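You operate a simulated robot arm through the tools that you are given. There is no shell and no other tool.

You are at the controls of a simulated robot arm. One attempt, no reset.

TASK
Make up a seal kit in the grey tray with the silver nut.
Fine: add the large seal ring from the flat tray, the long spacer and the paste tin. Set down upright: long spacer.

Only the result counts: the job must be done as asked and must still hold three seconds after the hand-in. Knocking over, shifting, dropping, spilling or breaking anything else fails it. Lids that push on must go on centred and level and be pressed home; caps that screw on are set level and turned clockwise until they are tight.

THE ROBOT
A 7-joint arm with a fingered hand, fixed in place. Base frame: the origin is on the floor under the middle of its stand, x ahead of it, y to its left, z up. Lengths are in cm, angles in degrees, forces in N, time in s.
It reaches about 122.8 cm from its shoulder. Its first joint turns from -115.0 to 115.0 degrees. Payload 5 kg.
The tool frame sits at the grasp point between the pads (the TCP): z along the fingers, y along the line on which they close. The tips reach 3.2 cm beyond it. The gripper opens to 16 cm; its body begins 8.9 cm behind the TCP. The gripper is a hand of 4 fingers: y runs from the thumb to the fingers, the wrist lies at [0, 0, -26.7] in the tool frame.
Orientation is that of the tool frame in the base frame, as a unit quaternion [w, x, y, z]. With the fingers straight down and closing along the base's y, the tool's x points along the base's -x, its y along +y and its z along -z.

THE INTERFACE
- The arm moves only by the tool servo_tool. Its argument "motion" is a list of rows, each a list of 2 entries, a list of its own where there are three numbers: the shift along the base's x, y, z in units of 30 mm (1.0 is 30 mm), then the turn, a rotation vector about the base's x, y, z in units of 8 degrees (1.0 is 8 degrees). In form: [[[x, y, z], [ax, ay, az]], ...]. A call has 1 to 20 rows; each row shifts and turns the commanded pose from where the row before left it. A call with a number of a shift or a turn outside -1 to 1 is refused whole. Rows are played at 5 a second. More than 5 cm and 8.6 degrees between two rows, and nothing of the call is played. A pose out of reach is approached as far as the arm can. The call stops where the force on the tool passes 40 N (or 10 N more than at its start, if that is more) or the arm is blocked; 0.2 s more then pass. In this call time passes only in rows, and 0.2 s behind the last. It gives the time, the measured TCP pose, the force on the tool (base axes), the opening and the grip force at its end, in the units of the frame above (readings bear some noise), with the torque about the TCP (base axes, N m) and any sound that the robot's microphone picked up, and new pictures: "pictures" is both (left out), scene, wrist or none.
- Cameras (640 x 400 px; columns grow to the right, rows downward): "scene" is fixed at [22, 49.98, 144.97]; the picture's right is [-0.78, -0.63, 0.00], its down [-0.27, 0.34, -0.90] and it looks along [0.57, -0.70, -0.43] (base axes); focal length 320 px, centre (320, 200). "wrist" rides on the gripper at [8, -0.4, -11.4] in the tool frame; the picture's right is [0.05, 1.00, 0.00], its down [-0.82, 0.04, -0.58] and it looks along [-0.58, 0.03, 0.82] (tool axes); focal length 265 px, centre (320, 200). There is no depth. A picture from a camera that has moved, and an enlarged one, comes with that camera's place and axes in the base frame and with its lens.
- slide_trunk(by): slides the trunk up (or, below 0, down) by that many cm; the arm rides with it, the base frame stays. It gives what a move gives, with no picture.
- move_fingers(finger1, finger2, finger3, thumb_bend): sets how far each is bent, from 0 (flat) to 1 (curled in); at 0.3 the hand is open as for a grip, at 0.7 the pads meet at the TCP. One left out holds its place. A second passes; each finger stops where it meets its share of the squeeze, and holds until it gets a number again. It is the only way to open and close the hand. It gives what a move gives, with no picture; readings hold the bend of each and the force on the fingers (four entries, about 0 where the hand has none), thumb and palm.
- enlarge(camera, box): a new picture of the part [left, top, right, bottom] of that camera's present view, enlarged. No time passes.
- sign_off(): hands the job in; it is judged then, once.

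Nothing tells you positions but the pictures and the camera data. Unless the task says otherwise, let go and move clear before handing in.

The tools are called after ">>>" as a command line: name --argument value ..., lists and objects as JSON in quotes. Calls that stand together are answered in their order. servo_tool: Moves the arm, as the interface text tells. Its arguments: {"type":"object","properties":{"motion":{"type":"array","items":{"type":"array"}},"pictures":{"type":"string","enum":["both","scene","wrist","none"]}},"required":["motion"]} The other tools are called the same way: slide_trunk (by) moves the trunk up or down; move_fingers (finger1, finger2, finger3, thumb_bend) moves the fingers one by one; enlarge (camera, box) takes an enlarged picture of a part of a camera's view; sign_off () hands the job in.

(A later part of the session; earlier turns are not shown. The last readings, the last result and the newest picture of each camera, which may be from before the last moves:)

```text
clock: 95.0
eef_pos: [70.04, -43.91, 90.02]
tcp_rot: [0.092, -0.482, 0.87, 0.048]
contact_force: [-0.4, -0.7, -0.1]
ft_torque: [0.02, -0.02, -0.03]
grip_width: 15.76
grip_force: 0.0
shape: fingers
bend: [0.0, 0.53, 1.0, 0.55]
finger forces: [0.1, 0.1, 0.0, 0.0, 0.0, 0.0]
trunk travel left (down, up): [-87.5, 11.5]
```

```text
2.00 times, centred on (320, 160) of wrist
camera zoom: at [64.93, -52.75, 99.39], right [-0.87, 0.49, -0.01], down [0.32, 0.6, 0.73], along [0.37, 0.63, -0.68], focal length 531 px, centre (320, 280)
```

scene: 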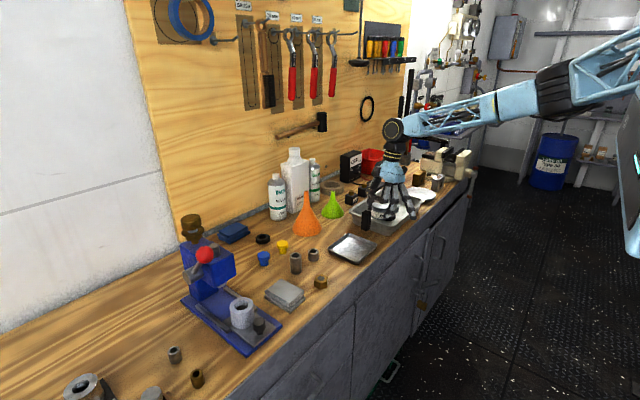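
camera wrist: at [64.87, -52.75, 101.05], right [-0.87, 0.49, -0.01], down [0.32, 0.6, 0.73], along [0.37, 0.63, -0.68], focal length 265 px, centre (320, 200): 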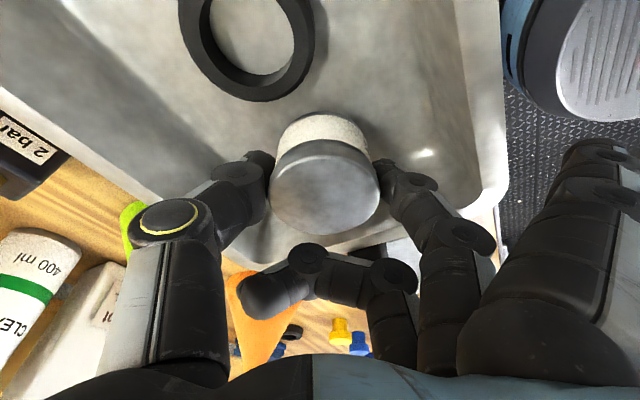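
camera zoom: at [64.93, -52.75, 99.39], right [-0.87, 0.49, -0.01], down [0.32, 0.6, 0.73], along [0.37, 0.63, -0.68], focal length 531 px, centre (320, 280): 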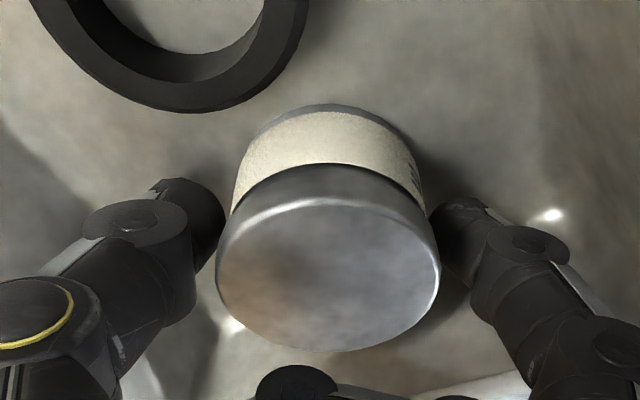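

>>> move_fingers --finger2 0.525 --thumb_bend 0.52

>>> servo_tool --motion '[[[0, 0, 0.2], [0, 0, 0]], [[0, 0, 0.4], [0, 0, 0]], [[0, 0, 0.8], [0, 0, 0]], [[0, 0, 1], [0, 0, 0]], [[0, 0, 1], [0, 0, 0]], [[0, 0, 1], [0, 0, 0]], [[0, 0, 0], [0, 0, 0]]]' --pictures "wrist"

>>> enlarge --camera "scene" --box '[340, 160, 440, 240]'

```text
clock: 96.0
eef_pos: [70.02, -43.95, 89.97]
tcp_rot: [0.092, -0.481, 0.871, 0.049]
contact_force: [0.4, 0.0, 0.2]
ft_torque: [0.0, 0.0, 0.02]
grip_width: 16.36
grip_force: 0.1
shape: fingers
bend: [0.0, 0.52, 1.0, 0.52]
finger forces: [0.0, 0.0, 0.0, 0.0, 0.0, 0.1]
trunk travel left (down, up): [-87.5, 11.5]
```

```text
clock: 97.6
eef_pos: [69.99, -43.86, 102.96]
tcp_rot: [0.091, -0.482, 0.87, 0.048]
contact_force: [-0.8, -0.3, 0.1]
ft_torque: [0.01, -0.01, 0.0]
grip_width: 16.36
grip_force: 0.0
shape: fingers
bend: [0.0, 0.52, 1.0, 0.52]
finger forces: [0.0, 0.0, 0.1, 0.0, 0.1, 0.0]
trunk travel left (down, up): [-87.5, 11.5]
camera wrist: at [64.89, -52.7, 112.58], right [-0.87, 0.49, -0.01], down [0.32, 0.6, 0.73], along [0.37, 0.64, -0.68], focal length 265 px, centre (320, 200)
```

wrist: 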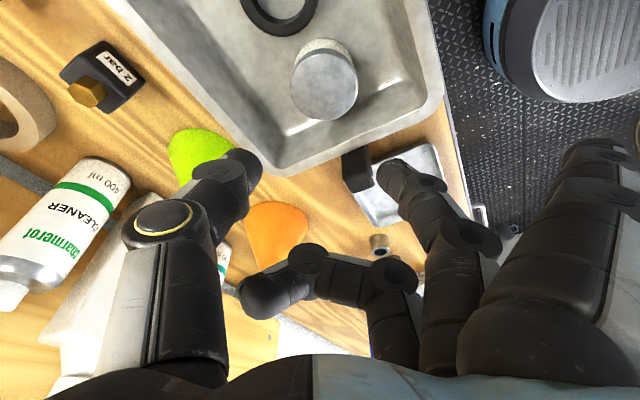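

```text
5.00 times, centred on (390, 200) of scene
camera zoom: at [22.0, 49.98, 144.97], right [-0.78, -0.63, 0.0], down [-0.27, 0.34, -0.9], along [0.57, -0.7, -0.43], focal length 1599 px, centre (-30, 200)
```

zoom: 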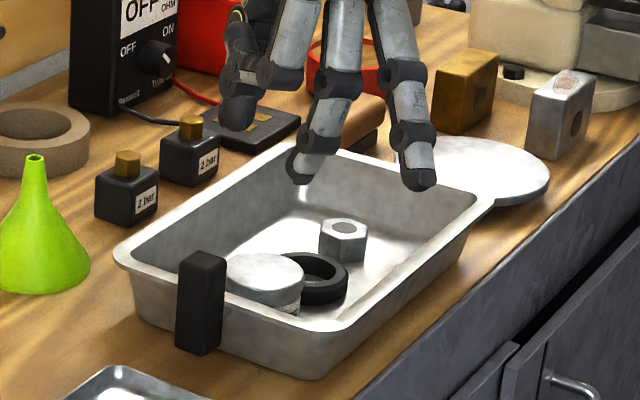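

The tin stands upright in the tray. Now the long spacer: I'll untilt the hand, turn it to close along y, and go above the spacer near (75.5,-5).

>>> servo_tool --motion '[[[0, 0, 0.7], [-0.635, 0.4, 0]], [[0, 0, 0.7], [-0.635, 0.4, 0]], [[0.14, 1, 0], [0, 0, -0.554]], [[0.14, 1, 0], [0, 0, -0.554]], [[0.14, 1, 0], [0, 0, -0.554]], [[0.14, 1, 0], [0, 0, -0.554]], [[0.14, 1, 0], [0, 0, -0.554]], [[0.14, 1, 0], [0, 0, -0.554]], [[0.14, 1, 0], [0, 0, -0.554]], [[0.14, 1, 0], [0, 0, -0.554]], [[0.14, 1, 0], [0, 0, -0.554]], [[0.14, 1, 0], [0, 0, -0.554]], [[0.14, 1, 0], [0, 0, -0.554]], [[0.14, 1, 0], [0, 0, -0.554]], [[0.14, 0.95, 0], [0, 0, -0.554]], [[0, 0, 0], [0, 0, 0]]]' --pictures "none"

>>> move_fingers --finger1 0.2 --finger2 0.49 --finger3 1.0 --thumb_bend 0.49

>>> servo_tool --motion '[[[0, 0, 0], [0, 0, 0]]]' --pictures "both"

>>> enlarge --camera "wrist" --box '[180, 40, 460, 240]'

```text
clock: 101.0
eef_pos: [75.77, -4.92, 107.28]
tcp_rot: [0.0, -0.003, 1.0, -0.003]
contact_force: [0.7, 0.4, 0.0]
ft_torque: [-0.01, 0.0, -0.01]
grip_width: 16.37
grip_force: 0.0
shape: fingers
bend: [0.0, 0.52, 1.0, 0.52]
finger forces: [0.0, 0.0, 0.0, 0.0, 0.1, 0.0]
trunk travel left (down, up): [-87.5, 11.5]
```

```text
clock: 102.0
eef_pos: [75.67, -5.02, 107.13]
tcp_rot: [0.001, -0.003, 1.0, -0.002]
contact_force: [0.0, -0.5, 0.2]
ft_torque: [-0.01, 0.0, 0.0]
grip_width: 14.59
grip_force: 0.0
shape: fingers
bend: [0.2, 0.49, 1.0, 0.49]
finger forces: [0.1, 0.1, 0.1, 0.0, 0.1, 0.0]
trunk travel left (down, up): [-87.5, 11.5]
```

```text
clock: 102.4
eef_pos: [75.56, -4.97, 107.17]
tcp_rot: [0.0, -0.003, 1.0, -0.002]
contact_force: [-0.6, -0.5, 0.1]
ft_torque: [-0.04, 0.0, 0.02]
grip_width: 14.55
grip_force: 0.1
shape: fingers
bend: [0.2, 0.49, 1.0, 0.49]
finger forces: [0.0, 0.1, 0.0, 0.0, 0.0, 0.1]
trunk travel left (down, up): [-87.5, 11.5]
camera wrist: at [67.57, -5.37, 118.62], right [-0.06, 1.0, 0.0], down [0.82, 0.05, 0.58], along [0.58, 0.03, -0.82], focal length 265 px, centre (320, 200)
```

scene: 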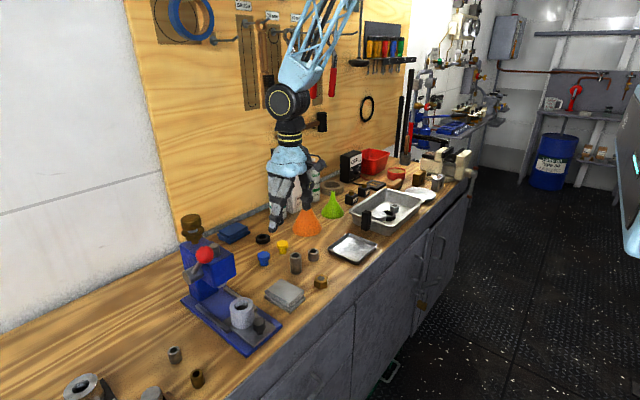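
wrist: 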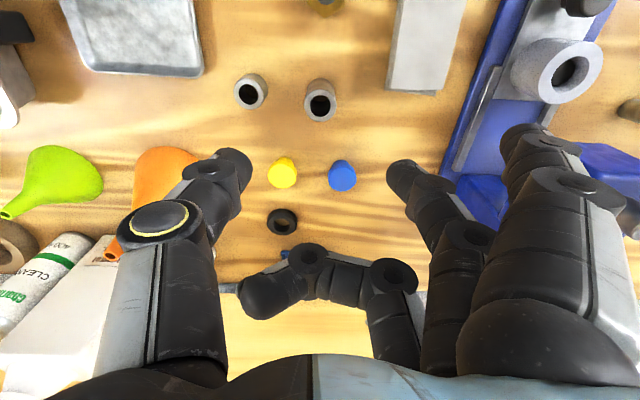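

```text
2.00 times, centred on (320, 140) of wrist
camera zoom: at [67.57, -5.37, 118.62], right [-0.06, 1.0, 0.0], down [0.82, 0.05, 0.58], along [0.58, 0.03, -0.82], focal length 531 px, centre (320, 320)
```

zoom: 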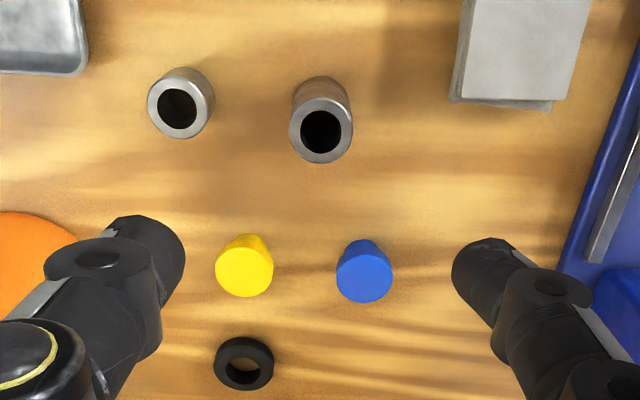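

>>> move_fingers --finger1 0.0

>>> servo_tool --motion '[[[0, 0, -0.8], [0, 0, 0]], [[0, 0, -0.8], [0, 0, 0]], [[0, 0, -0.8], [0, 0, 0]], [[0, 0, -0.8], [0, 0, 0]], [[0, 0, 0], [0, 0, 0]]]' --pictures "wrist"

>>> enlarge --camera "wrist" --box '[180, 60, 460, 260]'

>>> enlarge --camera "scene" --box '[240, 200, 350, 300]'

```text
clock: 103.4
eef_pos: [75.57, -4.97, 107.17]
tcp_rot: [0.0, -0.004, 1.0, -0.003]
contact_force: [-0.1, 0.0, 1.0]
ft_torque: [-0.05, 0.0, 0.01]
grip_width: 16.94
grip_force: 0.1
shape: fingers
bend: [0.0, 0.49, 1.0, 0.49]
finger forces: [0.0, 0.0, 0.0, 0.1, 0.0, 0.0]
trunk travel left (down, up): [-87.5, 11.5]
```

```text
clock: 104.6
eef_pos: [75.61, -4.94, 97.61]
tcp_rot: [0.0, -0.003, 1.0, -0.003]
contact_force: [0.2, 0.3, 0.7]
ft_torque: [-0.01, 0.0, -0.02]
grip_width: 16.93
grip_force: 0.1
shape: fingers
bend: [0.0, 0.49, 1.0, 0.49]
finger forces: [0.1, 0.0, 0.0, 0.0, 0.0, 0.0]
trunk travel left (down, up): [-87.5, 11.5]
camera wrist: at [67.58, -5.36, 108.97], right [-0.06, 1.0, 0.0], down [0.82, 0.05, 0.58], along [0.58, 0.03, -0.82], focal length 265 px, centre (320, 200)
```

wrist: 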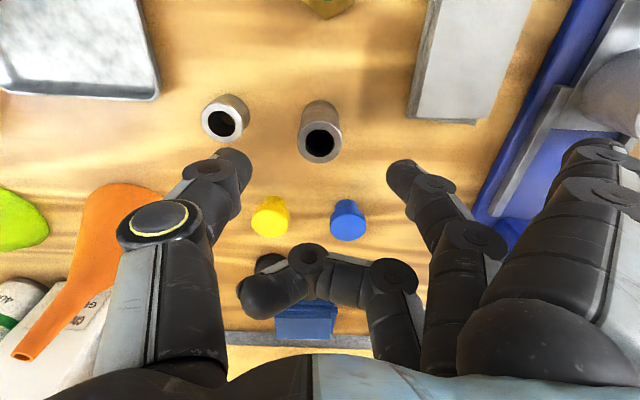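

```text
2.00 times, centred on (320, 160) of wrist
camera zoom: at [67.58, -5.36, 108.97], right [-0.06, 1.0, 0.0], down [0.82, 0.05, 0.58], along [0.58, 0.03, -0.82], focal length 531 px, centre (320, 280)
```

zoom: 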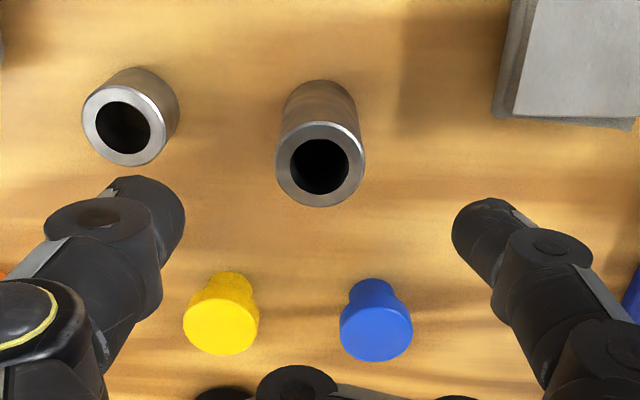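

```text
4.00 times, centred on (295, 250) of scene
camera zoom: at [22.0, 49.98, 144.97], right [-0.78, -0.63, 0.0], down [-0.27, 0.34, -0.9], along [0.57, -0.7, -0.43], focal length 1279 px, centre (420, 0)
```

zoom: 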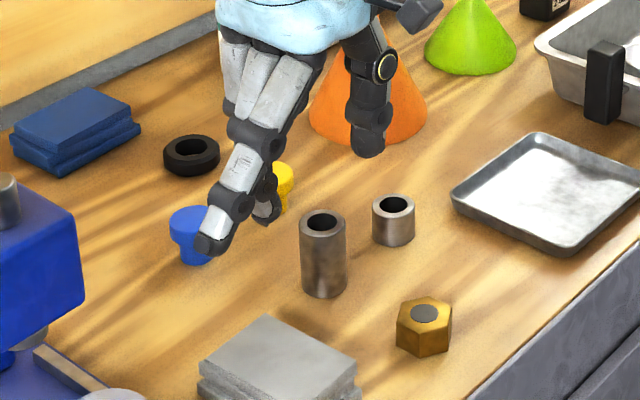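

Triangulated: the spacer is at (75.4,-4.95), with its top at z≈90.5. I'll lower so the fingertips hold its upper half.

>>> servo_tool --motion '[[[0.08, 0, -0.5], [0, 0, 0]], [[0, 0, -0.5], [0, 0, 0]], [[0, 0, -0.5], [0, 0, 0]], [[0, 0, -0.45], [0, 0, 0]], [[0, 0, 0], [0, 0, 0]]]' --pictures "wrist"

>>> enlarge --camera "wrist" --box '[180, 60, 460, 260]'

>>> enlarge --camera "scene" --box '[250, 210, 340, 290]'

```text
clock: 105.8
eef_pos: [75.97, -5.07, 91.8]
tcp_rot: [0.0, -0.004, 1.0, -0.002]
contact_force: [-0.4, -0.7, -0.3]
ft_torque: [-0.02, -0.01, 0.0]
grip_width: 16.97
grip_force: 0.0
shape: fingers
bend: [0.0, 0.49, 1.0, 0.49]
finger forces: [0.1, 0.0, 0.1, 0.0, 0.0, 0.0]
trunk travel left (down, up): [-87.5, 11.5]
camera wrist: at [67.81, -5.44, 103.14], right [-0.06, 1.0, 0.0], down [0.82, 0.05, 0.58], along [0.58, 0.03, -0.82], focal length 265 px, centre (320, 200)
```

wrist: 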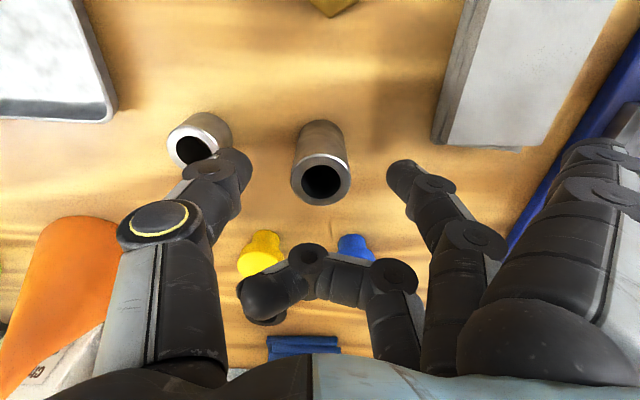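

```text
2.00 times, centred on (320, 160) of wrist
camera zoom: at [67.81, -5.44, 103.14], right [-0.06, 1.0, 0.0], down [0.82, 0.05, 0.58], along [0.58, 0.03, -0.82], focal length 531 px, centre (320, 280)
```

zoom: 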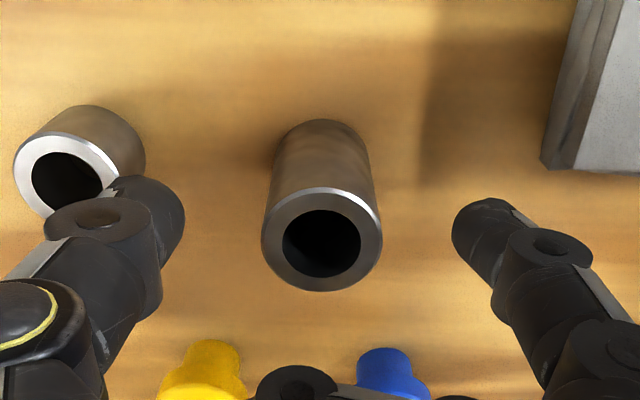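

```text
5.00 times, centred on (295, 250) of scene
camera zoom: at [22.0, 49.98, 144.97], right [-0.78, -0.63, 0.0], down [-0.27, 0.34, -0.9], along [0.57, -0.7, -0.43], focal length 1599 px, centre (445, -50)
```

zoom: 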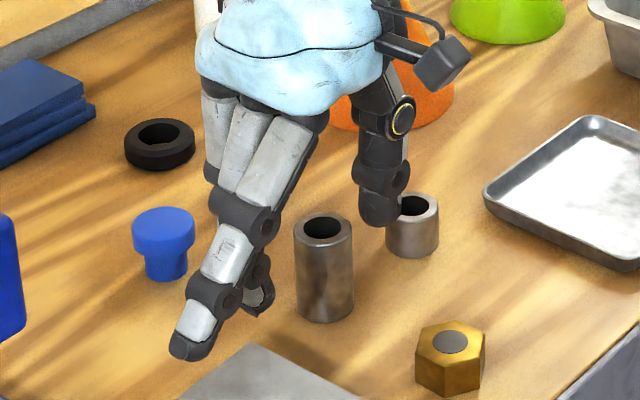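

Tips are aligned with the spacer. I'll close thumb and middle finger stepwise.

>>> move_fingers --finger2 0.57 --thumb_bend 0.57

>>> enlarge --camera "wrist" --box '[180, 60, 460, 260]'

```text
clock: 106.8
eef_pos: [75.83, -5.07, 91.71]
tcp_rot: [0.0, -0.004, 1.0, -0.003]
contact_force: [-0.6, 0.4, -1.0]
ft_torque: [0.01, -0.01, 0.02]
grip_width: 15.66
grip_force: 0.1
shape: fingers
bend: [0.0, 0.56, 1.0, 0.56]
finger forces: [0.1, 0.0, 0.1, 0.0, 0.1, 0.1]
trunk travel left (down, up): [-87.5, 11.5]
```

```text
2.00 times, centred on (320, 160) of wrist
camera zoom: at [67.81, -5.44, 103.15], right [-0.06, 1.0, 0.0], down [0.82, 0.05, 0.58], along [0.58, 0.03, -0.82], focal length 531 px, centre (320, 280)
```

zoom: 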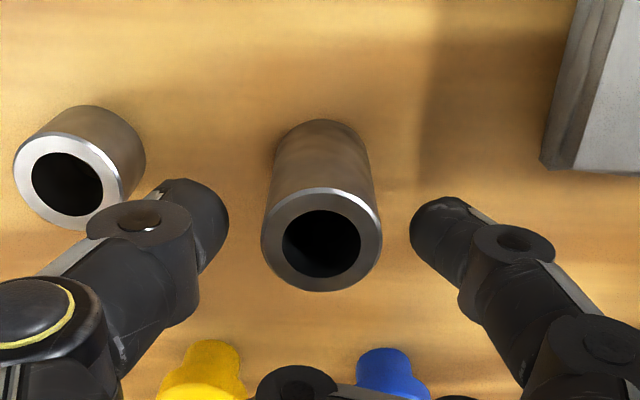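

>>> move_fingers --finger2 0.61 --thumb_bend 0.61

>>> enlarge --camera "wrist" --box '[180, 60, 460, 260]'

```text
clock: 107.8
eef_pos: [75.98, -5.07, 91.62]
tcp_rot: [0.0, -0.003, 1.0, -0.003]
contact_force: [-0.5, 1.1, -0.5]
ft_torque: [0.03, 0.04, -0.01]
grip_width: 14.62
grip_force: 0.1
shape: fingers
bend: [0.0, 0.61, 1.0, 0.61]
finger forces: [0.1, 0.0, 0.0, 0.0, 0.1, 0.1]
trunk travel left (down, up): [-87.5, 11.5]
```

```text
2.00 times, centred on (320, 160) of wrist
camera zoom: at [67.81, -5.44, 103.15], right [-0.06, 1.0, 0.0], down [0.82, 0.05, 0.58], along [0.58, 0.03, -0.82], focal length 531 px, centre (320, 280)
```

zoom: 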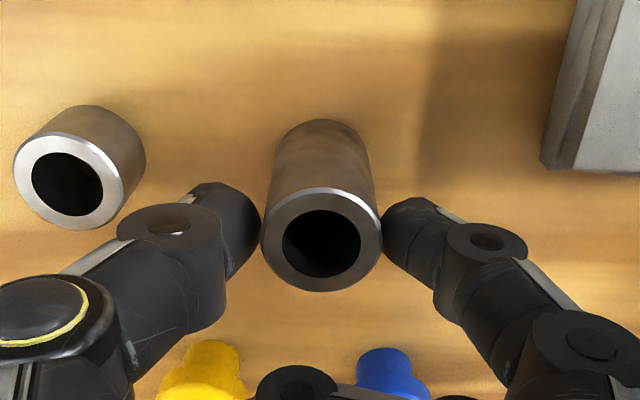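

>>> move_fingers --finger2 0.65 --thumb_bend 0.64

>>> enlarge --camera "wrist" --box '[180, 60, 460, 260]'

```text
clock: 108.8
eef_pos: [75.92, -4.99, 91.74]
tcp_rot: [0.0, -0.003, 1.0, -0.003]
contact_force: [0.0, 1.0, -0.7]
ft_torque: [-0.02, -0.03, 0.03]
grip_width: 14.31
grip_force: 2.8
shape: fingers
bend: [0.0, 0.62, 1.0, 0.63]
finger forces: [0.0, 2.6, 0.0, 0.0, 2.3, 0.0]
trunk travel left (down, up): [-87.5, 11.5]
```

```text
2.00 times, centred on (320, 160) of wrist
camera zoom: at [67.82, -5.44, 103.14], right [-0.06, 1.0, 0.0], down [0.82, 0.05, 0.58], along [0.58, 0.03, -0.82], focal length 531 px, centre (320, 280)
```

zoom: 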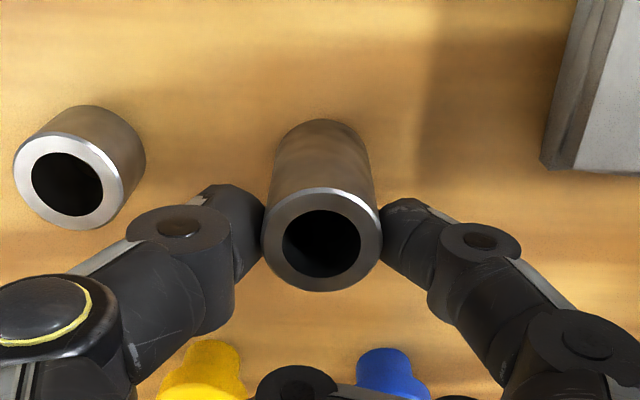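

>>> move_fingers --finger2 0.75 --thumb_bend 0.7

>>> enlarge --camera "wrist" --box '[180, 60, 460, 260]'

>>> enlarge --camera "scene" --box '[250, 210, 340, 290]'

```text
clock: 109.8
eef_pos: [75.91, -5.07, 91.66]
tcp_rot: [0.0, -0.004, 1.0, -0.002]
contact_force: [-0.2, 0.1, -0.5]
ft_torque: [0.0, 0.02, 0.01]
grip_width: 13.95
grip_force: 10.5
shape: fingers
bend: [0.0, 0.62, 1.0, 0.67]
finger forces: [0.0, 10.0, 0.0, 0.1, 9.9, 0.0]
trunk travel left (down, up): [-87.5, 11.5]
```

```text
2.00 times, centred on (320, 160) of wrist
camera zoom: at [67.82, -5.44, 103.14], right [-0.06, 1.0, 0.0], down [0.82, 0.05, 0.58], along [0.58, 0.03, -0.82], focal length 531 px, centre (320, 280)
```

zoom: 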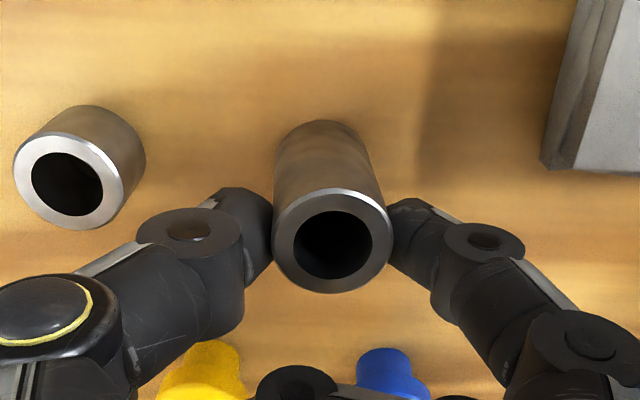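

```text
5.00 times, centred on (295, 250) of scene
camera zoom: at [22.0, 49.98, 144.97], right [-0.78, -0.63, 0.0], down [-0.27, 0.34, -0.9], along [0.57, -0.7, -0.43], focal length 1599 px, centre (445, -50)
```

zoom: 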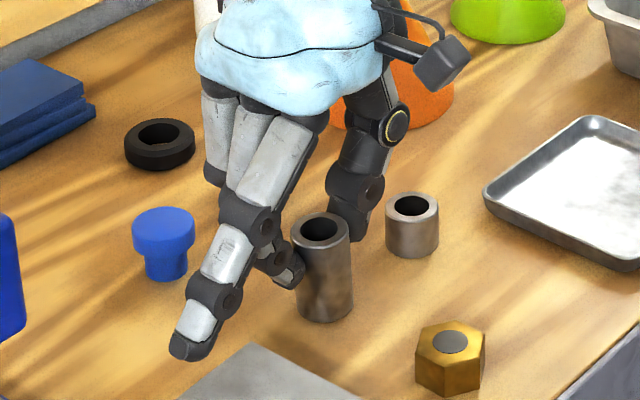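

The spacer is gripped at about 10 N, leaning very slightly. I'll lift gently and check.

>>> servo_tool --motion '[[[0, 0, 0.2], [0, 0, 0]], [[0, 0, 0.4], [0, 0, 0]], [[0, 0, 0.6], [0, 0, 0]], [[0, 0, 0.6], [0, 0, 0]], [[0, 0, 0], [0, 0, 0]]]' --pictures "wrist"

>>> enlarge --camera "wrist" --box '[180, 60, 460, 260]'

>>> enlarge --camera "scene" --box '[250, 190, 340, 270]'

```text
clock: 111.0
eef_pos: [75.83, -5.2, 97.21]
tcp_rot: [-0.002, -0.003, 1.0, -0.003]
contact_force: [-0.6, -1.0, -2.6]
ft_torque: [-0.02, -0.04, -0.02]
grip_width: 13.94
grip_force: 10.3
shape: fingers
bend: [0.0, 0.62, 1.0, 0.67]
finger forces: [0.0, 10.1, 0.1, 0.1, 9.8, 0.1]
trunk travel left (down, up): [-87.5, 11.5]
camera wrist: at [67.76, -5.52, 108.55], right [-0.06, 1.0, 0.0], down [0.82, 0.05, 0.58], along [0.58, 0.03, -0.82], focal length 265 px, centre (320, 200)
```

wrist: 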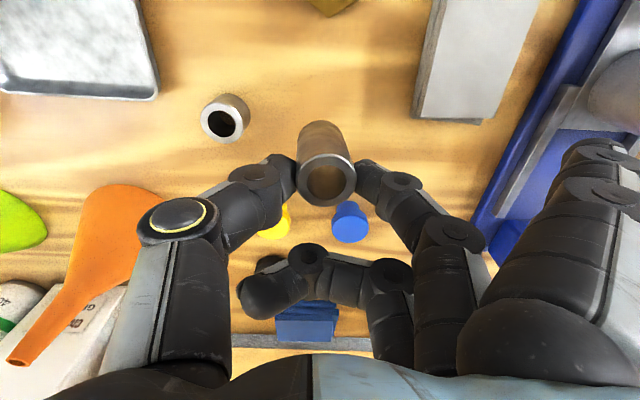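

```text
2.00 times, centred on (320, 160) of wrist
camera zoom: at [67.76, -5.52, 108.55], right [-0.06, 1.0, 0.0], down [0.82, 0.05, 0.58], along [0.58, 0.03, -0.82], focal length 531 px, centre (320, 280)
```

zoom: 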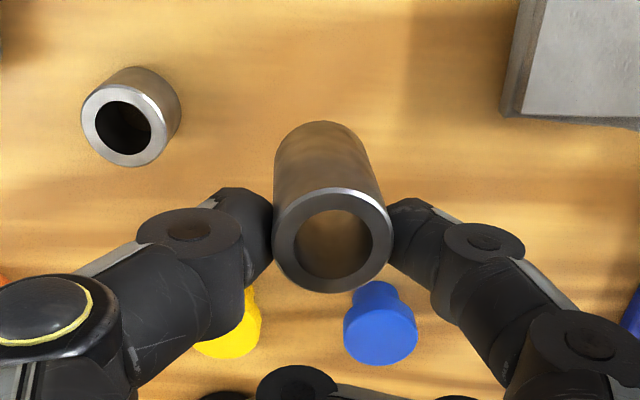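

```text
5.00 times, centred on (295, 230) of scene
camera zoom: at [22.0, 49.98, 144.97], right [-0.78, -0.63, 0.0], down [-0.27, 0.34, -0.9], along [0.57, -0.7, -0.43], focal length 1599 px, centre (445, 50)
```

zoom: 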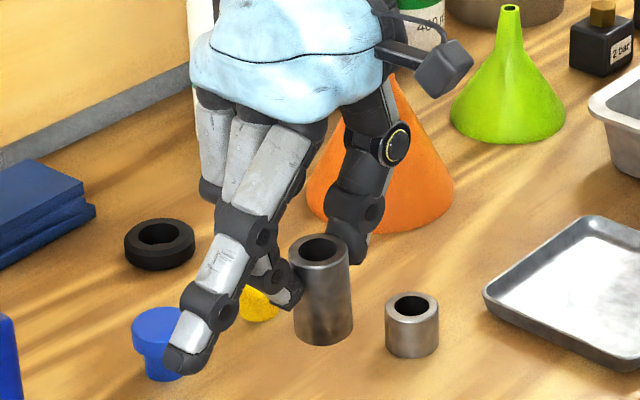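

The spacer is up, leaning about 4°. I'll carry it over at height toward the free spot beside nut and ring at about (74.5,-55.3), correcting the lean with a small tilt on the way.

>>> servo_tool --motion '[[[0, 0, 0.8], [0, 0, 0]], [[0, 0, 0.9], [0, 0, 0]], [[0, -0.2, 0.9], [0.17, 0, 0]], [[0, -0.6, 0.4], [0.17, 0, 0]], [[-0.02, -0.9, 0], [0.17, 0, 0]], [[-0.02, -1, 0], [0, 0, 0]], [[-0.02, -1, 0], [0, 0, 0]], [[-0.02, -1, 0], [0, 0, 0]], [[-0.02, -1, 0], [0, 0, 0]], [[-0.02, -1, 0], [0, 0, 0]], [[-0.02, -1, 0], [0, 0, 0]], [[-0.02, -1, 0], [0, 0, 0]], [[-0.02, -1, 0], [0, 0, 0]], [[-0.02, -1, 0], [0, 0, 0]], [[-0.02, -1, 0], [0, 0, 0]], [[-0.02, -1, 0], [0, 0, 0]], [[-0.02, -1, 0], [0, 0, 0]], [[-0.02, -1, 0], [0, 0, 0]], [[-0.02, -1, 0], [0, 0, 0]], [[0, 0, 0], [0, 0, 0]]]' --pictures "both"

>>> enlarge --camera "scene" --box '[340, 140, 440, 240]'

```text
clock: 115.2
eef_pos: [74.97, -52.22, 106.0]
tcp_rot: [0.0, -0.003, 0.999, 0.033]
contact_force: [-0.1, -0.4, -1.2]
ft_torque: [-0.02, 0.04, -0.05]
grip_width: 13.94
grip_force: 10.0
shape: fingers
bend: [0.0, 0.62, 1.0, 0.67]
finger forces: [0.1, 9.8, 0.1, 0.1, 9.9, 0.1]
trunk travel left (down, up): [-87.5, 11.5]
camera wrist: at [66.95, -53.37, 117.49], right [-0.06, 1.0, 0.07], down [0.82, 0.01, 0.58], along [0.58, 0.09, -0.81], focal length 265 px, centre (320, 200)
```

scene: 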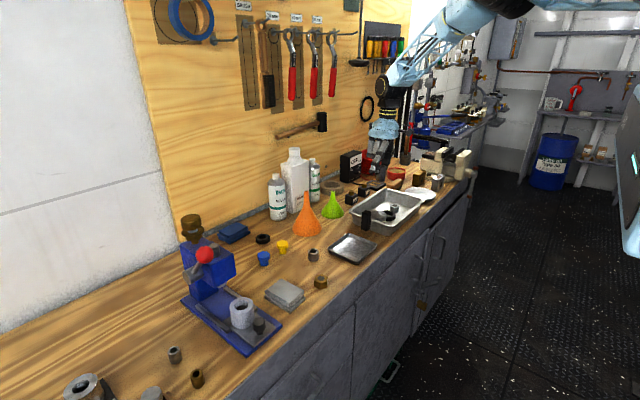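
wrist: 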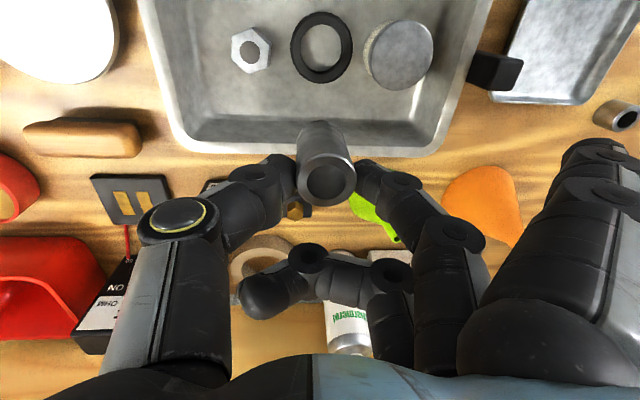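

```text
4.00 times, centred on (390, 190) of scene
camera zoom: at [22.0, 49.98, 144.97], right [-0.78, -0.63, 0.0], down [-0.27, 0.34, -0.9], along [0.57, -0.7, -0.43], focal length 1279 px, centre (40, 240)
```

zoom: 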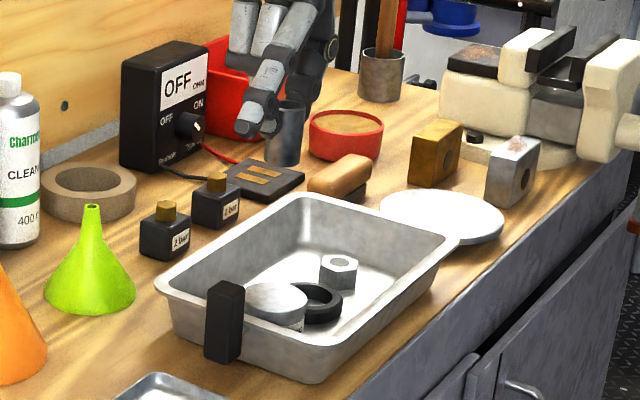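

>>> enlarge --camera "wrist" --box '[130, 0, 500, 230]'

```text
1.73 times, centred on (315, 115) of wrist
camera zoom: at [66.95, -53.37, 117.49], right [-0.06, 1.0, 0.07], down [0.82, 0.01, 0.58], along [0.58, 0.09, -0.81], focal length 459 px, centre (329, 347)
```

zoom: 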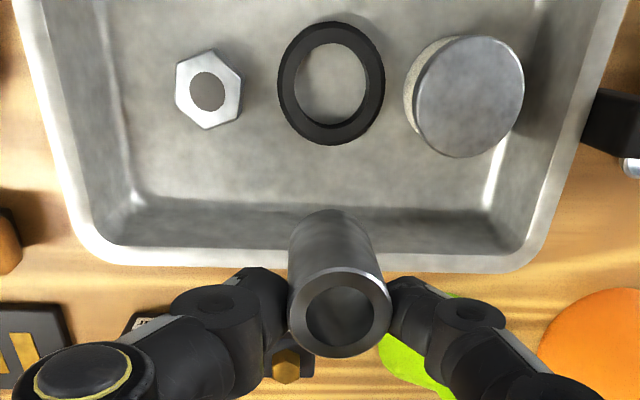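

The spacer now hangs nearly vertical. Seen from above, the free spot is about (74.3,-55.1) between nut, ring and the +x wall; I'll move there and lower.

>>> servo_tool --motion '[[[-0.03, -0.6, 0], [0, 0, 0]], [[-0.04, -0.56, 0], [0, 0, 0]], [[0, 0, -0.6], [0, 0, 0]], [[0, 0, -0.8], [0, 0, 0]], [[0, 0, -0.8], [0, 0, 0]], [[0, 0, -0.8], [0, 0, 0]], [[0, 0, -0.6], [0, 0, 0]], [[0, 0, 0], [0, 0, 0]]]' --pictures "both"

>>> enlarge --camera "wrist" --box '[180, 20, 460, 240]'

>>> enlarge --camera "scene" --box '[350, 160, 440, 232]'

```text
clock: 117.0
eef_pos: [74.69, -55.72, 95.39]
tcp_rot: [0.001, -0.004, 0.999, 0.033]
contact_force: [-1.0, -0.2, -2.0]
ft_torque: [0.02, -0.01, 0.0]
grip_width: 13.94
grip_force: 10.0
shape: fingers
bend: [0.0, 0.62, 1.0, 0.67]
finger forces: [0.0, 9.9, 0.0, 0.1, 9.9, 0.0]
trunk travel left (down, up): [-87.5, 11.5]
camera wrist: at [66.69, -56.89, 106.76], right [-0.06, 1.0, 0.07], down [0.82, 0.01, 0.58], along [0.58, 0.09, -0.81], focal length 265 px, centre (320, 200)
```

scene: 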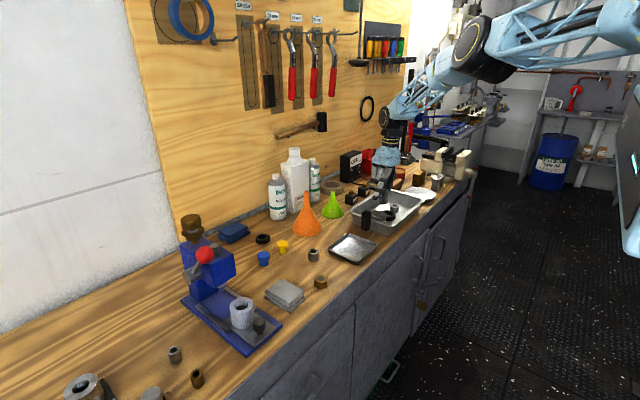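
wrist: 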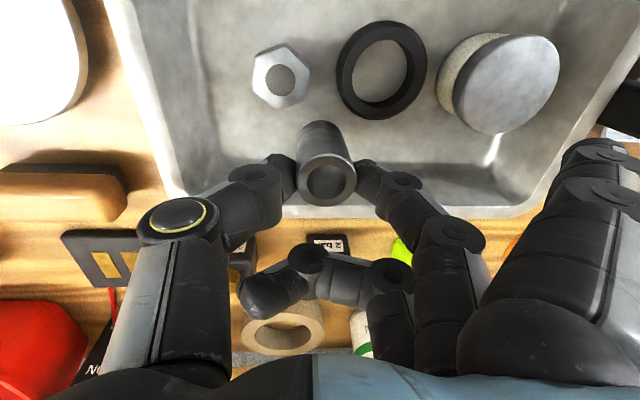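

```text
1.82 times, centred on (320, 130) of wrist
camera zoom: at [66.69, -56.89, 106.76], right [-0.06, 1.0, 0.07], down [0.82, 0.01, 0.58], along [0.58, 0.09, -0.81], focal length 483 px, centre (320, 327)
```

zoom: 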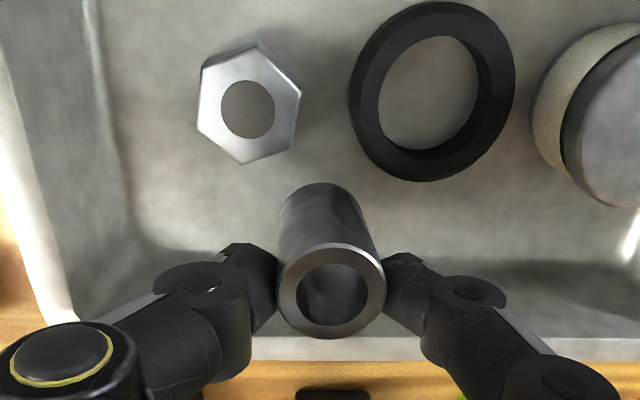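

```text
5.56 times, centred on (395, 196) of scene
camera zoom: at [22.0, 49.98, 144.97], right [-0.78, -0.63, 0.0], down [-0.27, 0.34, -0.9], along [0.57, -0.7, -0.43], focal length 1776 px, centre (-97, 222)
```

zoom: 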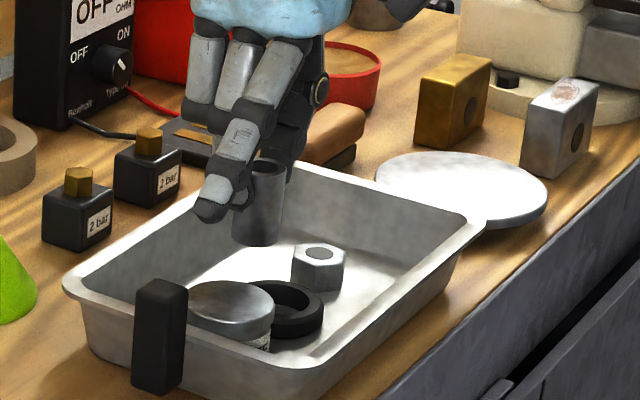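

>>> servo_tool --motion '[[[0, 0, -0.4], [0, 0, 0]], [[0, 0, -0.3], [0, 0, 0]], [[0, 0, -0.2], [0, 0, 0]], [[0, 0, 0], [0, 0, 0]]]' --pictures "none"

>>> enlarge --camera "wrist" --box '[180, 20, 460, 240]'

>>> enlarge --camera "scene" --box '[350, 160, 440, 232]'

```text
clock: 118.0
eef_pos: [74.7, -55.39, 92.74]
tcp_rot: [0.0, -0.003, 0.999, 0.033]
contact_force: [-0.3, -1.6, -3.8]
ft_torque: [-0.06, -0.04, -0.04]
grip_width: 13.96
grip_force: 9.6
shape: fingers
bend: [0.0, 0.62, 1.0, 0.67]
finger forces: [0.0, 9.8, 0.1, 0.1, 10.0, 0.0]
trunk travel left (down, up): [-87.5, 11.5]
```

```text
1.82 times, centred on (320, 130) of wrist
camera zoom: at [66.66, -56.63, 104.04], right [-0.06, 1.0, 0.07], down [0.82, 0.01, 0.58], along [0.58, 0.09, -0.81], focal length 483 px, centre (320, 327)
```

zoom: 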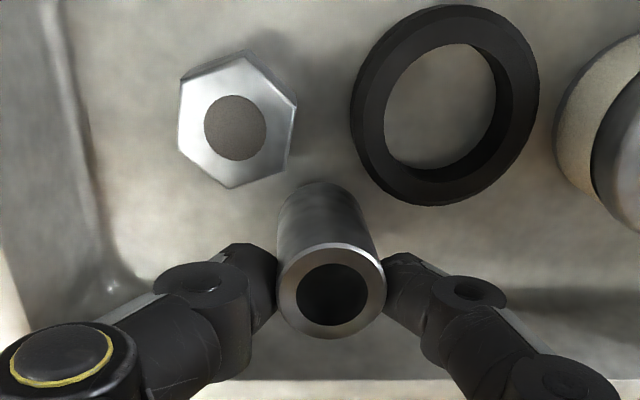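

```text
5.56 times, centred on (395, 196) of scene
camera zoom: at [22.0, 49.98, 144.97], right [-0.78, -0.63, 0.0], down [-0.27, 0.34, -0.9], along [0.57, -0.7, -0.43], focal length 1776 px, centre (-97, 222)
```

zoom: 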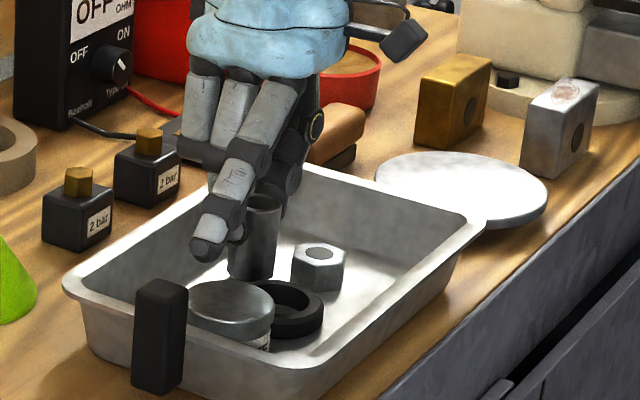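

>>> servo_tool --motion '[[[0, 0, -0.1], [0, 0, 0]], [[0, 0, -0.06], [0, 0, 0]], [[0, 0, 0], [0, 0, 0]]]' --pictures "none"

```text
clock: 118.8
eef_pos: [74.69, -55.46, 92.16]
tcp_rot: [0.0, -0.003, 0.999, 0.034]
contact_force: [-0.6, -0.6, -2.2]
ft_torque: [0.0, 0.01, 0.01]
grip_width: 13.96
grip_force: 10.2
shape: fingers
bend: [0.0, 0.62, 1.0, 0.67]
finger forces: [0.0, 9.9, 0.1, 0.0, 9.9, 0.1]
trunk travel left (down, up): [-87.5, 11.5]
```

>>> servo_tool --motion '[[[0, 0, -0.05], [0, 0, 0]], [[0, 0, -0.04], [0, 0, 0]], [[0, 0, 0], [0, 0, 0]]]' --pictures "none"

>>> enlarge --camera "scene" --box '[360, 170, 420, 218]'

```text
clock: 119.6
eef_pos: [74.84, -55.34, 91.96]
tcp_rot: [-0.001, -0.004, 0.999, 0.033]
contact_force: [1.3, -0.9, 3.5]
ft_torque: [0.0, 0.0, 0.03]
grip_width: 13.93
grip_force: 11.1
shape: fingers
bend: [0.0, 0.62, 1.0, 0.67]
finger forces: [0.0, 10.8, 0.0, 0.0, 11.1, 0.0]
trunk travel left (down, up): [-87.5, 11.5]
```

```text
8.33 times, centred on (390, 194) of scene
camera zoom: at [22.0, 49.98, 144.97], right [-0.78, -0.63, 0.0], down [-0.27, 0.34, -0.9], along [0.57, -0.7, -0.43], focal length 2664 px, centre (-263, 250)
```

zoom: 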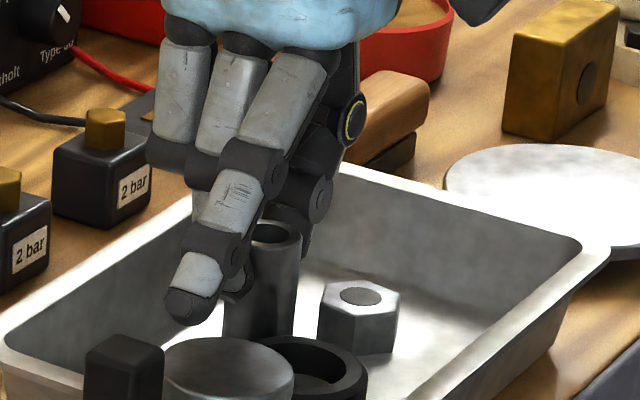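

The spacer is just touching, leaning a couple of degrees the other way. I'll lift a hair, take out about 2.5° of tilt, and set it down again.

>>> servo_tool --motion '[[[0, 0, 0.1], [0, 0, 0]], [[0, 0, 0], [-0.3, 0, 0]], [[0, 0, 0], [0, 0, 0]]]' --pictures "none"

>>> enlarge --camera "scene" --box '[360, 170, 420, 218]'

>>> enlarge --camera "wrist" --box '[180, 20, 460, 240]'

```text
clock: 120.4
eef_pos: [74.6, -55.42, 92.12]
tcp_rot: [-0.001, -0.004, 1.0, 0.012]
contact_force: [0.1, 1.0, -2.5]
ft_torque: [0.03, 0.0, -0.02]
grip_width: 13.92
grip_force: 10.1
shape: fingers
bend: [0.0, 0.62, 1.0, 0.67]
finger forces: [0.0, 10.4, 0.1, 0.0, 10.4, 0.1]
trunk travel left (down, up): [-87.5, 11.5]
```

```text
8.33 times, centred on (390, 194) of scene
camera zoom: at [22.0, 49.98, 144.97], right [-0.78, -0.63, 0.0], down [-0.27, 0.34, -0.9], along [0.57, -0.7, -0.43], focal length 2664 px, centre (-263, 250)
```

zoom: 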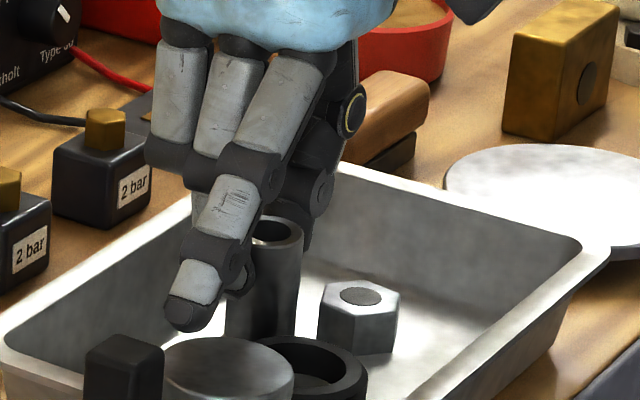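

```text
1.82 times, centred on (320, 130) of wrist
camera zoom: at [66.64, -56.17, 103.56], right [-0.06, 1.0, 0.02], down [0.82, 0.03, 0.58], along [0.58, 0.05, -0.82], focal length 483 px, centre (320, 327)
```

zoom: 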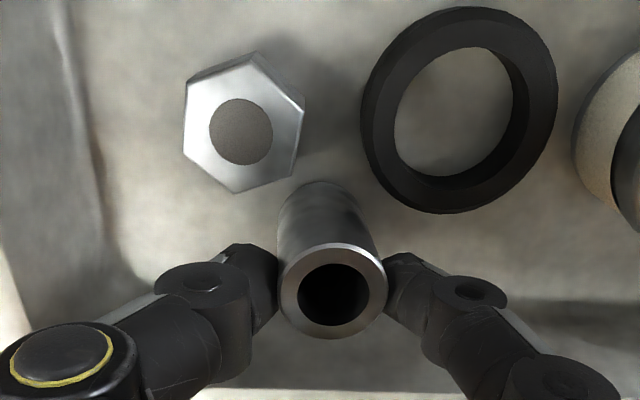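

>>> servo_tool --motion '[[[0, 0, -0.05], [0.1, 0, 0]], [[0, 0, -0.05], [0, 0, 0]], [[0, 0, 0], [0, 0, 0]]]' --pictures "none"

```text
clock: 121.2
eef_pos: [74.78, -55.45, 92.03]
tcp_rot: [0.0, -0.003, 1.0, 0.02]
contact_force: [-0.1, -1.0, 6.1]
ft_torque: [0.07, 0.0, -0.02]
grip_width: 13.93
grip_force: 11.1
shape: fingers
bend: [0.0, 0.62, 1.0, 0.67]
finger forces: [0.1, 10.7, 0.0, 0.1, 11.5, 0.0]
trunk travel left (down, up): [-87.5, 11.5]
```

The base is on the floor with about 8 N down. I'll release in small steps.

>>> move_fingers --finger2 0.62 --thumb_bend 0.65

>>> move_fingers --finger2 0.6 --thumb_bend 0.625

>>> enlarge --camera "wrist" --box '[180, 20, 460, 240]'

>>> enlarge --camera "scene" --box '[360, 170, 420, 218]'

```text
clock: 122.2
eef_pos: [74.72, -55.35, 91.93]
tcp_rot: [-0.001, -0.003, 1.0, 0.019]
contact_force: [0.3, -1.6, 2.8]
ft_torque: [0.0, 0.01, 0.0]
grip_width: 14.03
grip_force: 2.1
shape: fingers
bend: [0.0, 0.61, 1.0, 0.65]
finger forces: [0.1, 1.8, 0.1, 0.1, 2.7, 0.0]
trunk travel left (down, up): [-87.5, 11.5]
```

```text
clock: 123.2
eef_pos: [74.71, -55.32, 91.79]
tcp_rot: [-0.001, -0.004, 1.0, 0.019]
contact_force: [-0.2, 0.4, -0.3]
ft_torque: [0.0, 0.0, -0.03]
grip_width: 14.36
grip_force: 0.0
shape: fingers
bend: [0.0, 0.6, 1.0, 0.62]
finger forces: [0.0, 0.0, 0.1, 0.0, 0.1, 0.0]
trunk travel left (down, up): [-87.5, 11.5]
```

```text
1.82 times, centred on (320, 130) of wrist
camera zoom: at [66.68, -56.35, 103.28], right [-0.06, 1.0, 0.04], down [0.82, 0.02, 0.58], along [0.58, 0.07, -0.82], focal length 483 px, centre (320, 327)
```

zoom: 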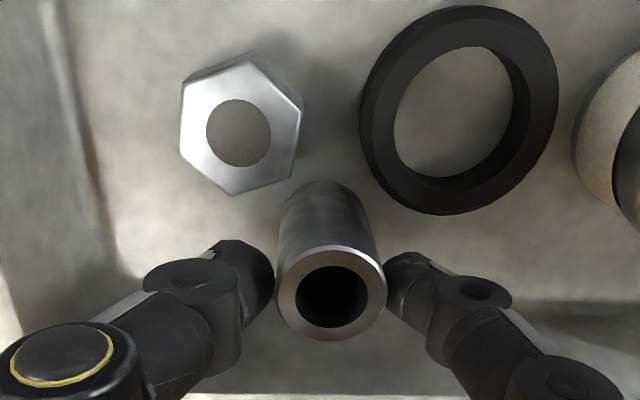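

```text
8.33 times, centred on (390, 194) of scene
camera zoom: at [22.0, 49.98, 144.97], right [-0.78, -0.63, 0.0], down [-0.27, 0.34, -0.9], along [0.57, -0.7, -0.43], focal length 2664 px, centre (-263, 250)
```

zoom: 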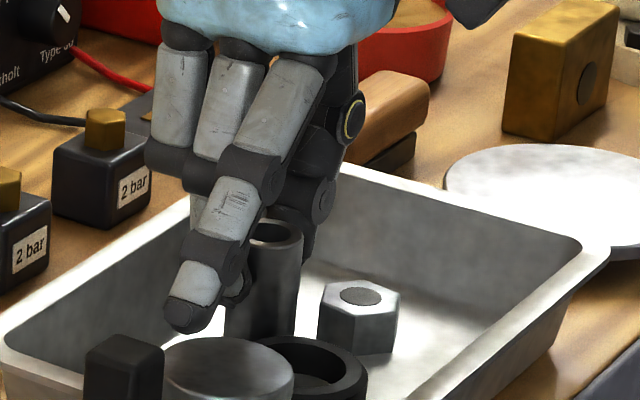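

>>> move_fingers --finger2 0.56 --thumb_bend 0.575

>>> servo_tool --motion '[[[0, 0, 0.2], [0, 0, 0]], [[0, 0, 0.4], [0, 0, 0]], [[0, 0, 0.7], [0, 0, 0]], [[0, 0, 1], [0, 0, 0]], [[0, 0, 1], [0, 0, 0]], [[0, 0, 1], [0, 0, 0]], [[0, 0, 0], [0, 0, 0]]]' --pictures "wrist"

>>> enlarge --camera "scene" --box '[340, 160, 440, 240]'

```text
clock: 124.2
eef_pos: [74.73, -55.44, 91.87]
tcp_rot: [-0.001, -0.004, 1.0, 0.019]
contact_force: [0.2, -0.1, -0.1]
ft_torque: [-0.01, 0.04, -0.01]
grip_width: 15.34
grip_force: 0.0
shape: fingers
bend: [0.0, 0.56, 1.0, 0.57]
finger forces: [0.0, 0.1, 0.0, 0.0, 0.1, 0.1]
trunk travel left (down, up): [-87.5, 11.5]
```

```text
clock: 125.8
eef_pos: [74.67, -55.55, 104.86]
tcp_rot: [0.0, -0.003, 1.0, 0.02]
contact_force: [0.6, 0.7, -0.3]
ft_torque: [-0.03, 0.01, 0.0]
grip_width: 15.37
grip_force: 0.1
shape: fingers
bend: [0.0, 0.56, 1.0, 0.57]
finger forces: [0.0, 0.0, 0.0, 0.0, 0.1, 0.0]
trunk travel left (down, up): [-87.5, 11.5]
camera wrist: at [66.65, -56.38, 116.22], right [-0.06, 1.0, 0.04], down [0.82, 0.02, 0.58], along [0.58, 0.07, -0.82], focal length 265 px, centre (320, 200)
```

wrist: 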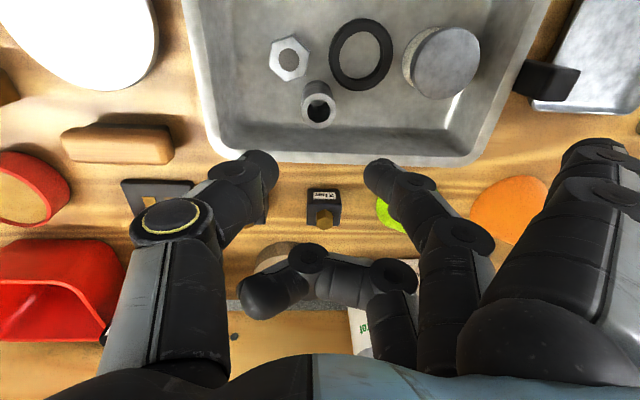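

```text
5.00 times, centred on (390, 200) of scene
camera zoom: at [22.0, 49.98, 144.97], right [-0.78, -0.63, 0.0], down [-0.27, 0.34, -0.9], along [0.57, -0.7, -0.43], focal length 1599 px, centre (-30, 200)
```

zoom: 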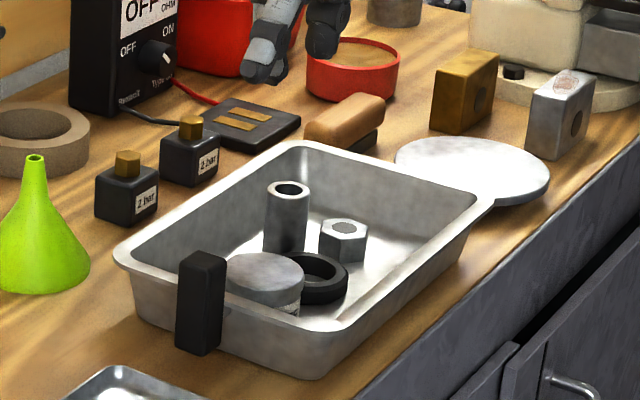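

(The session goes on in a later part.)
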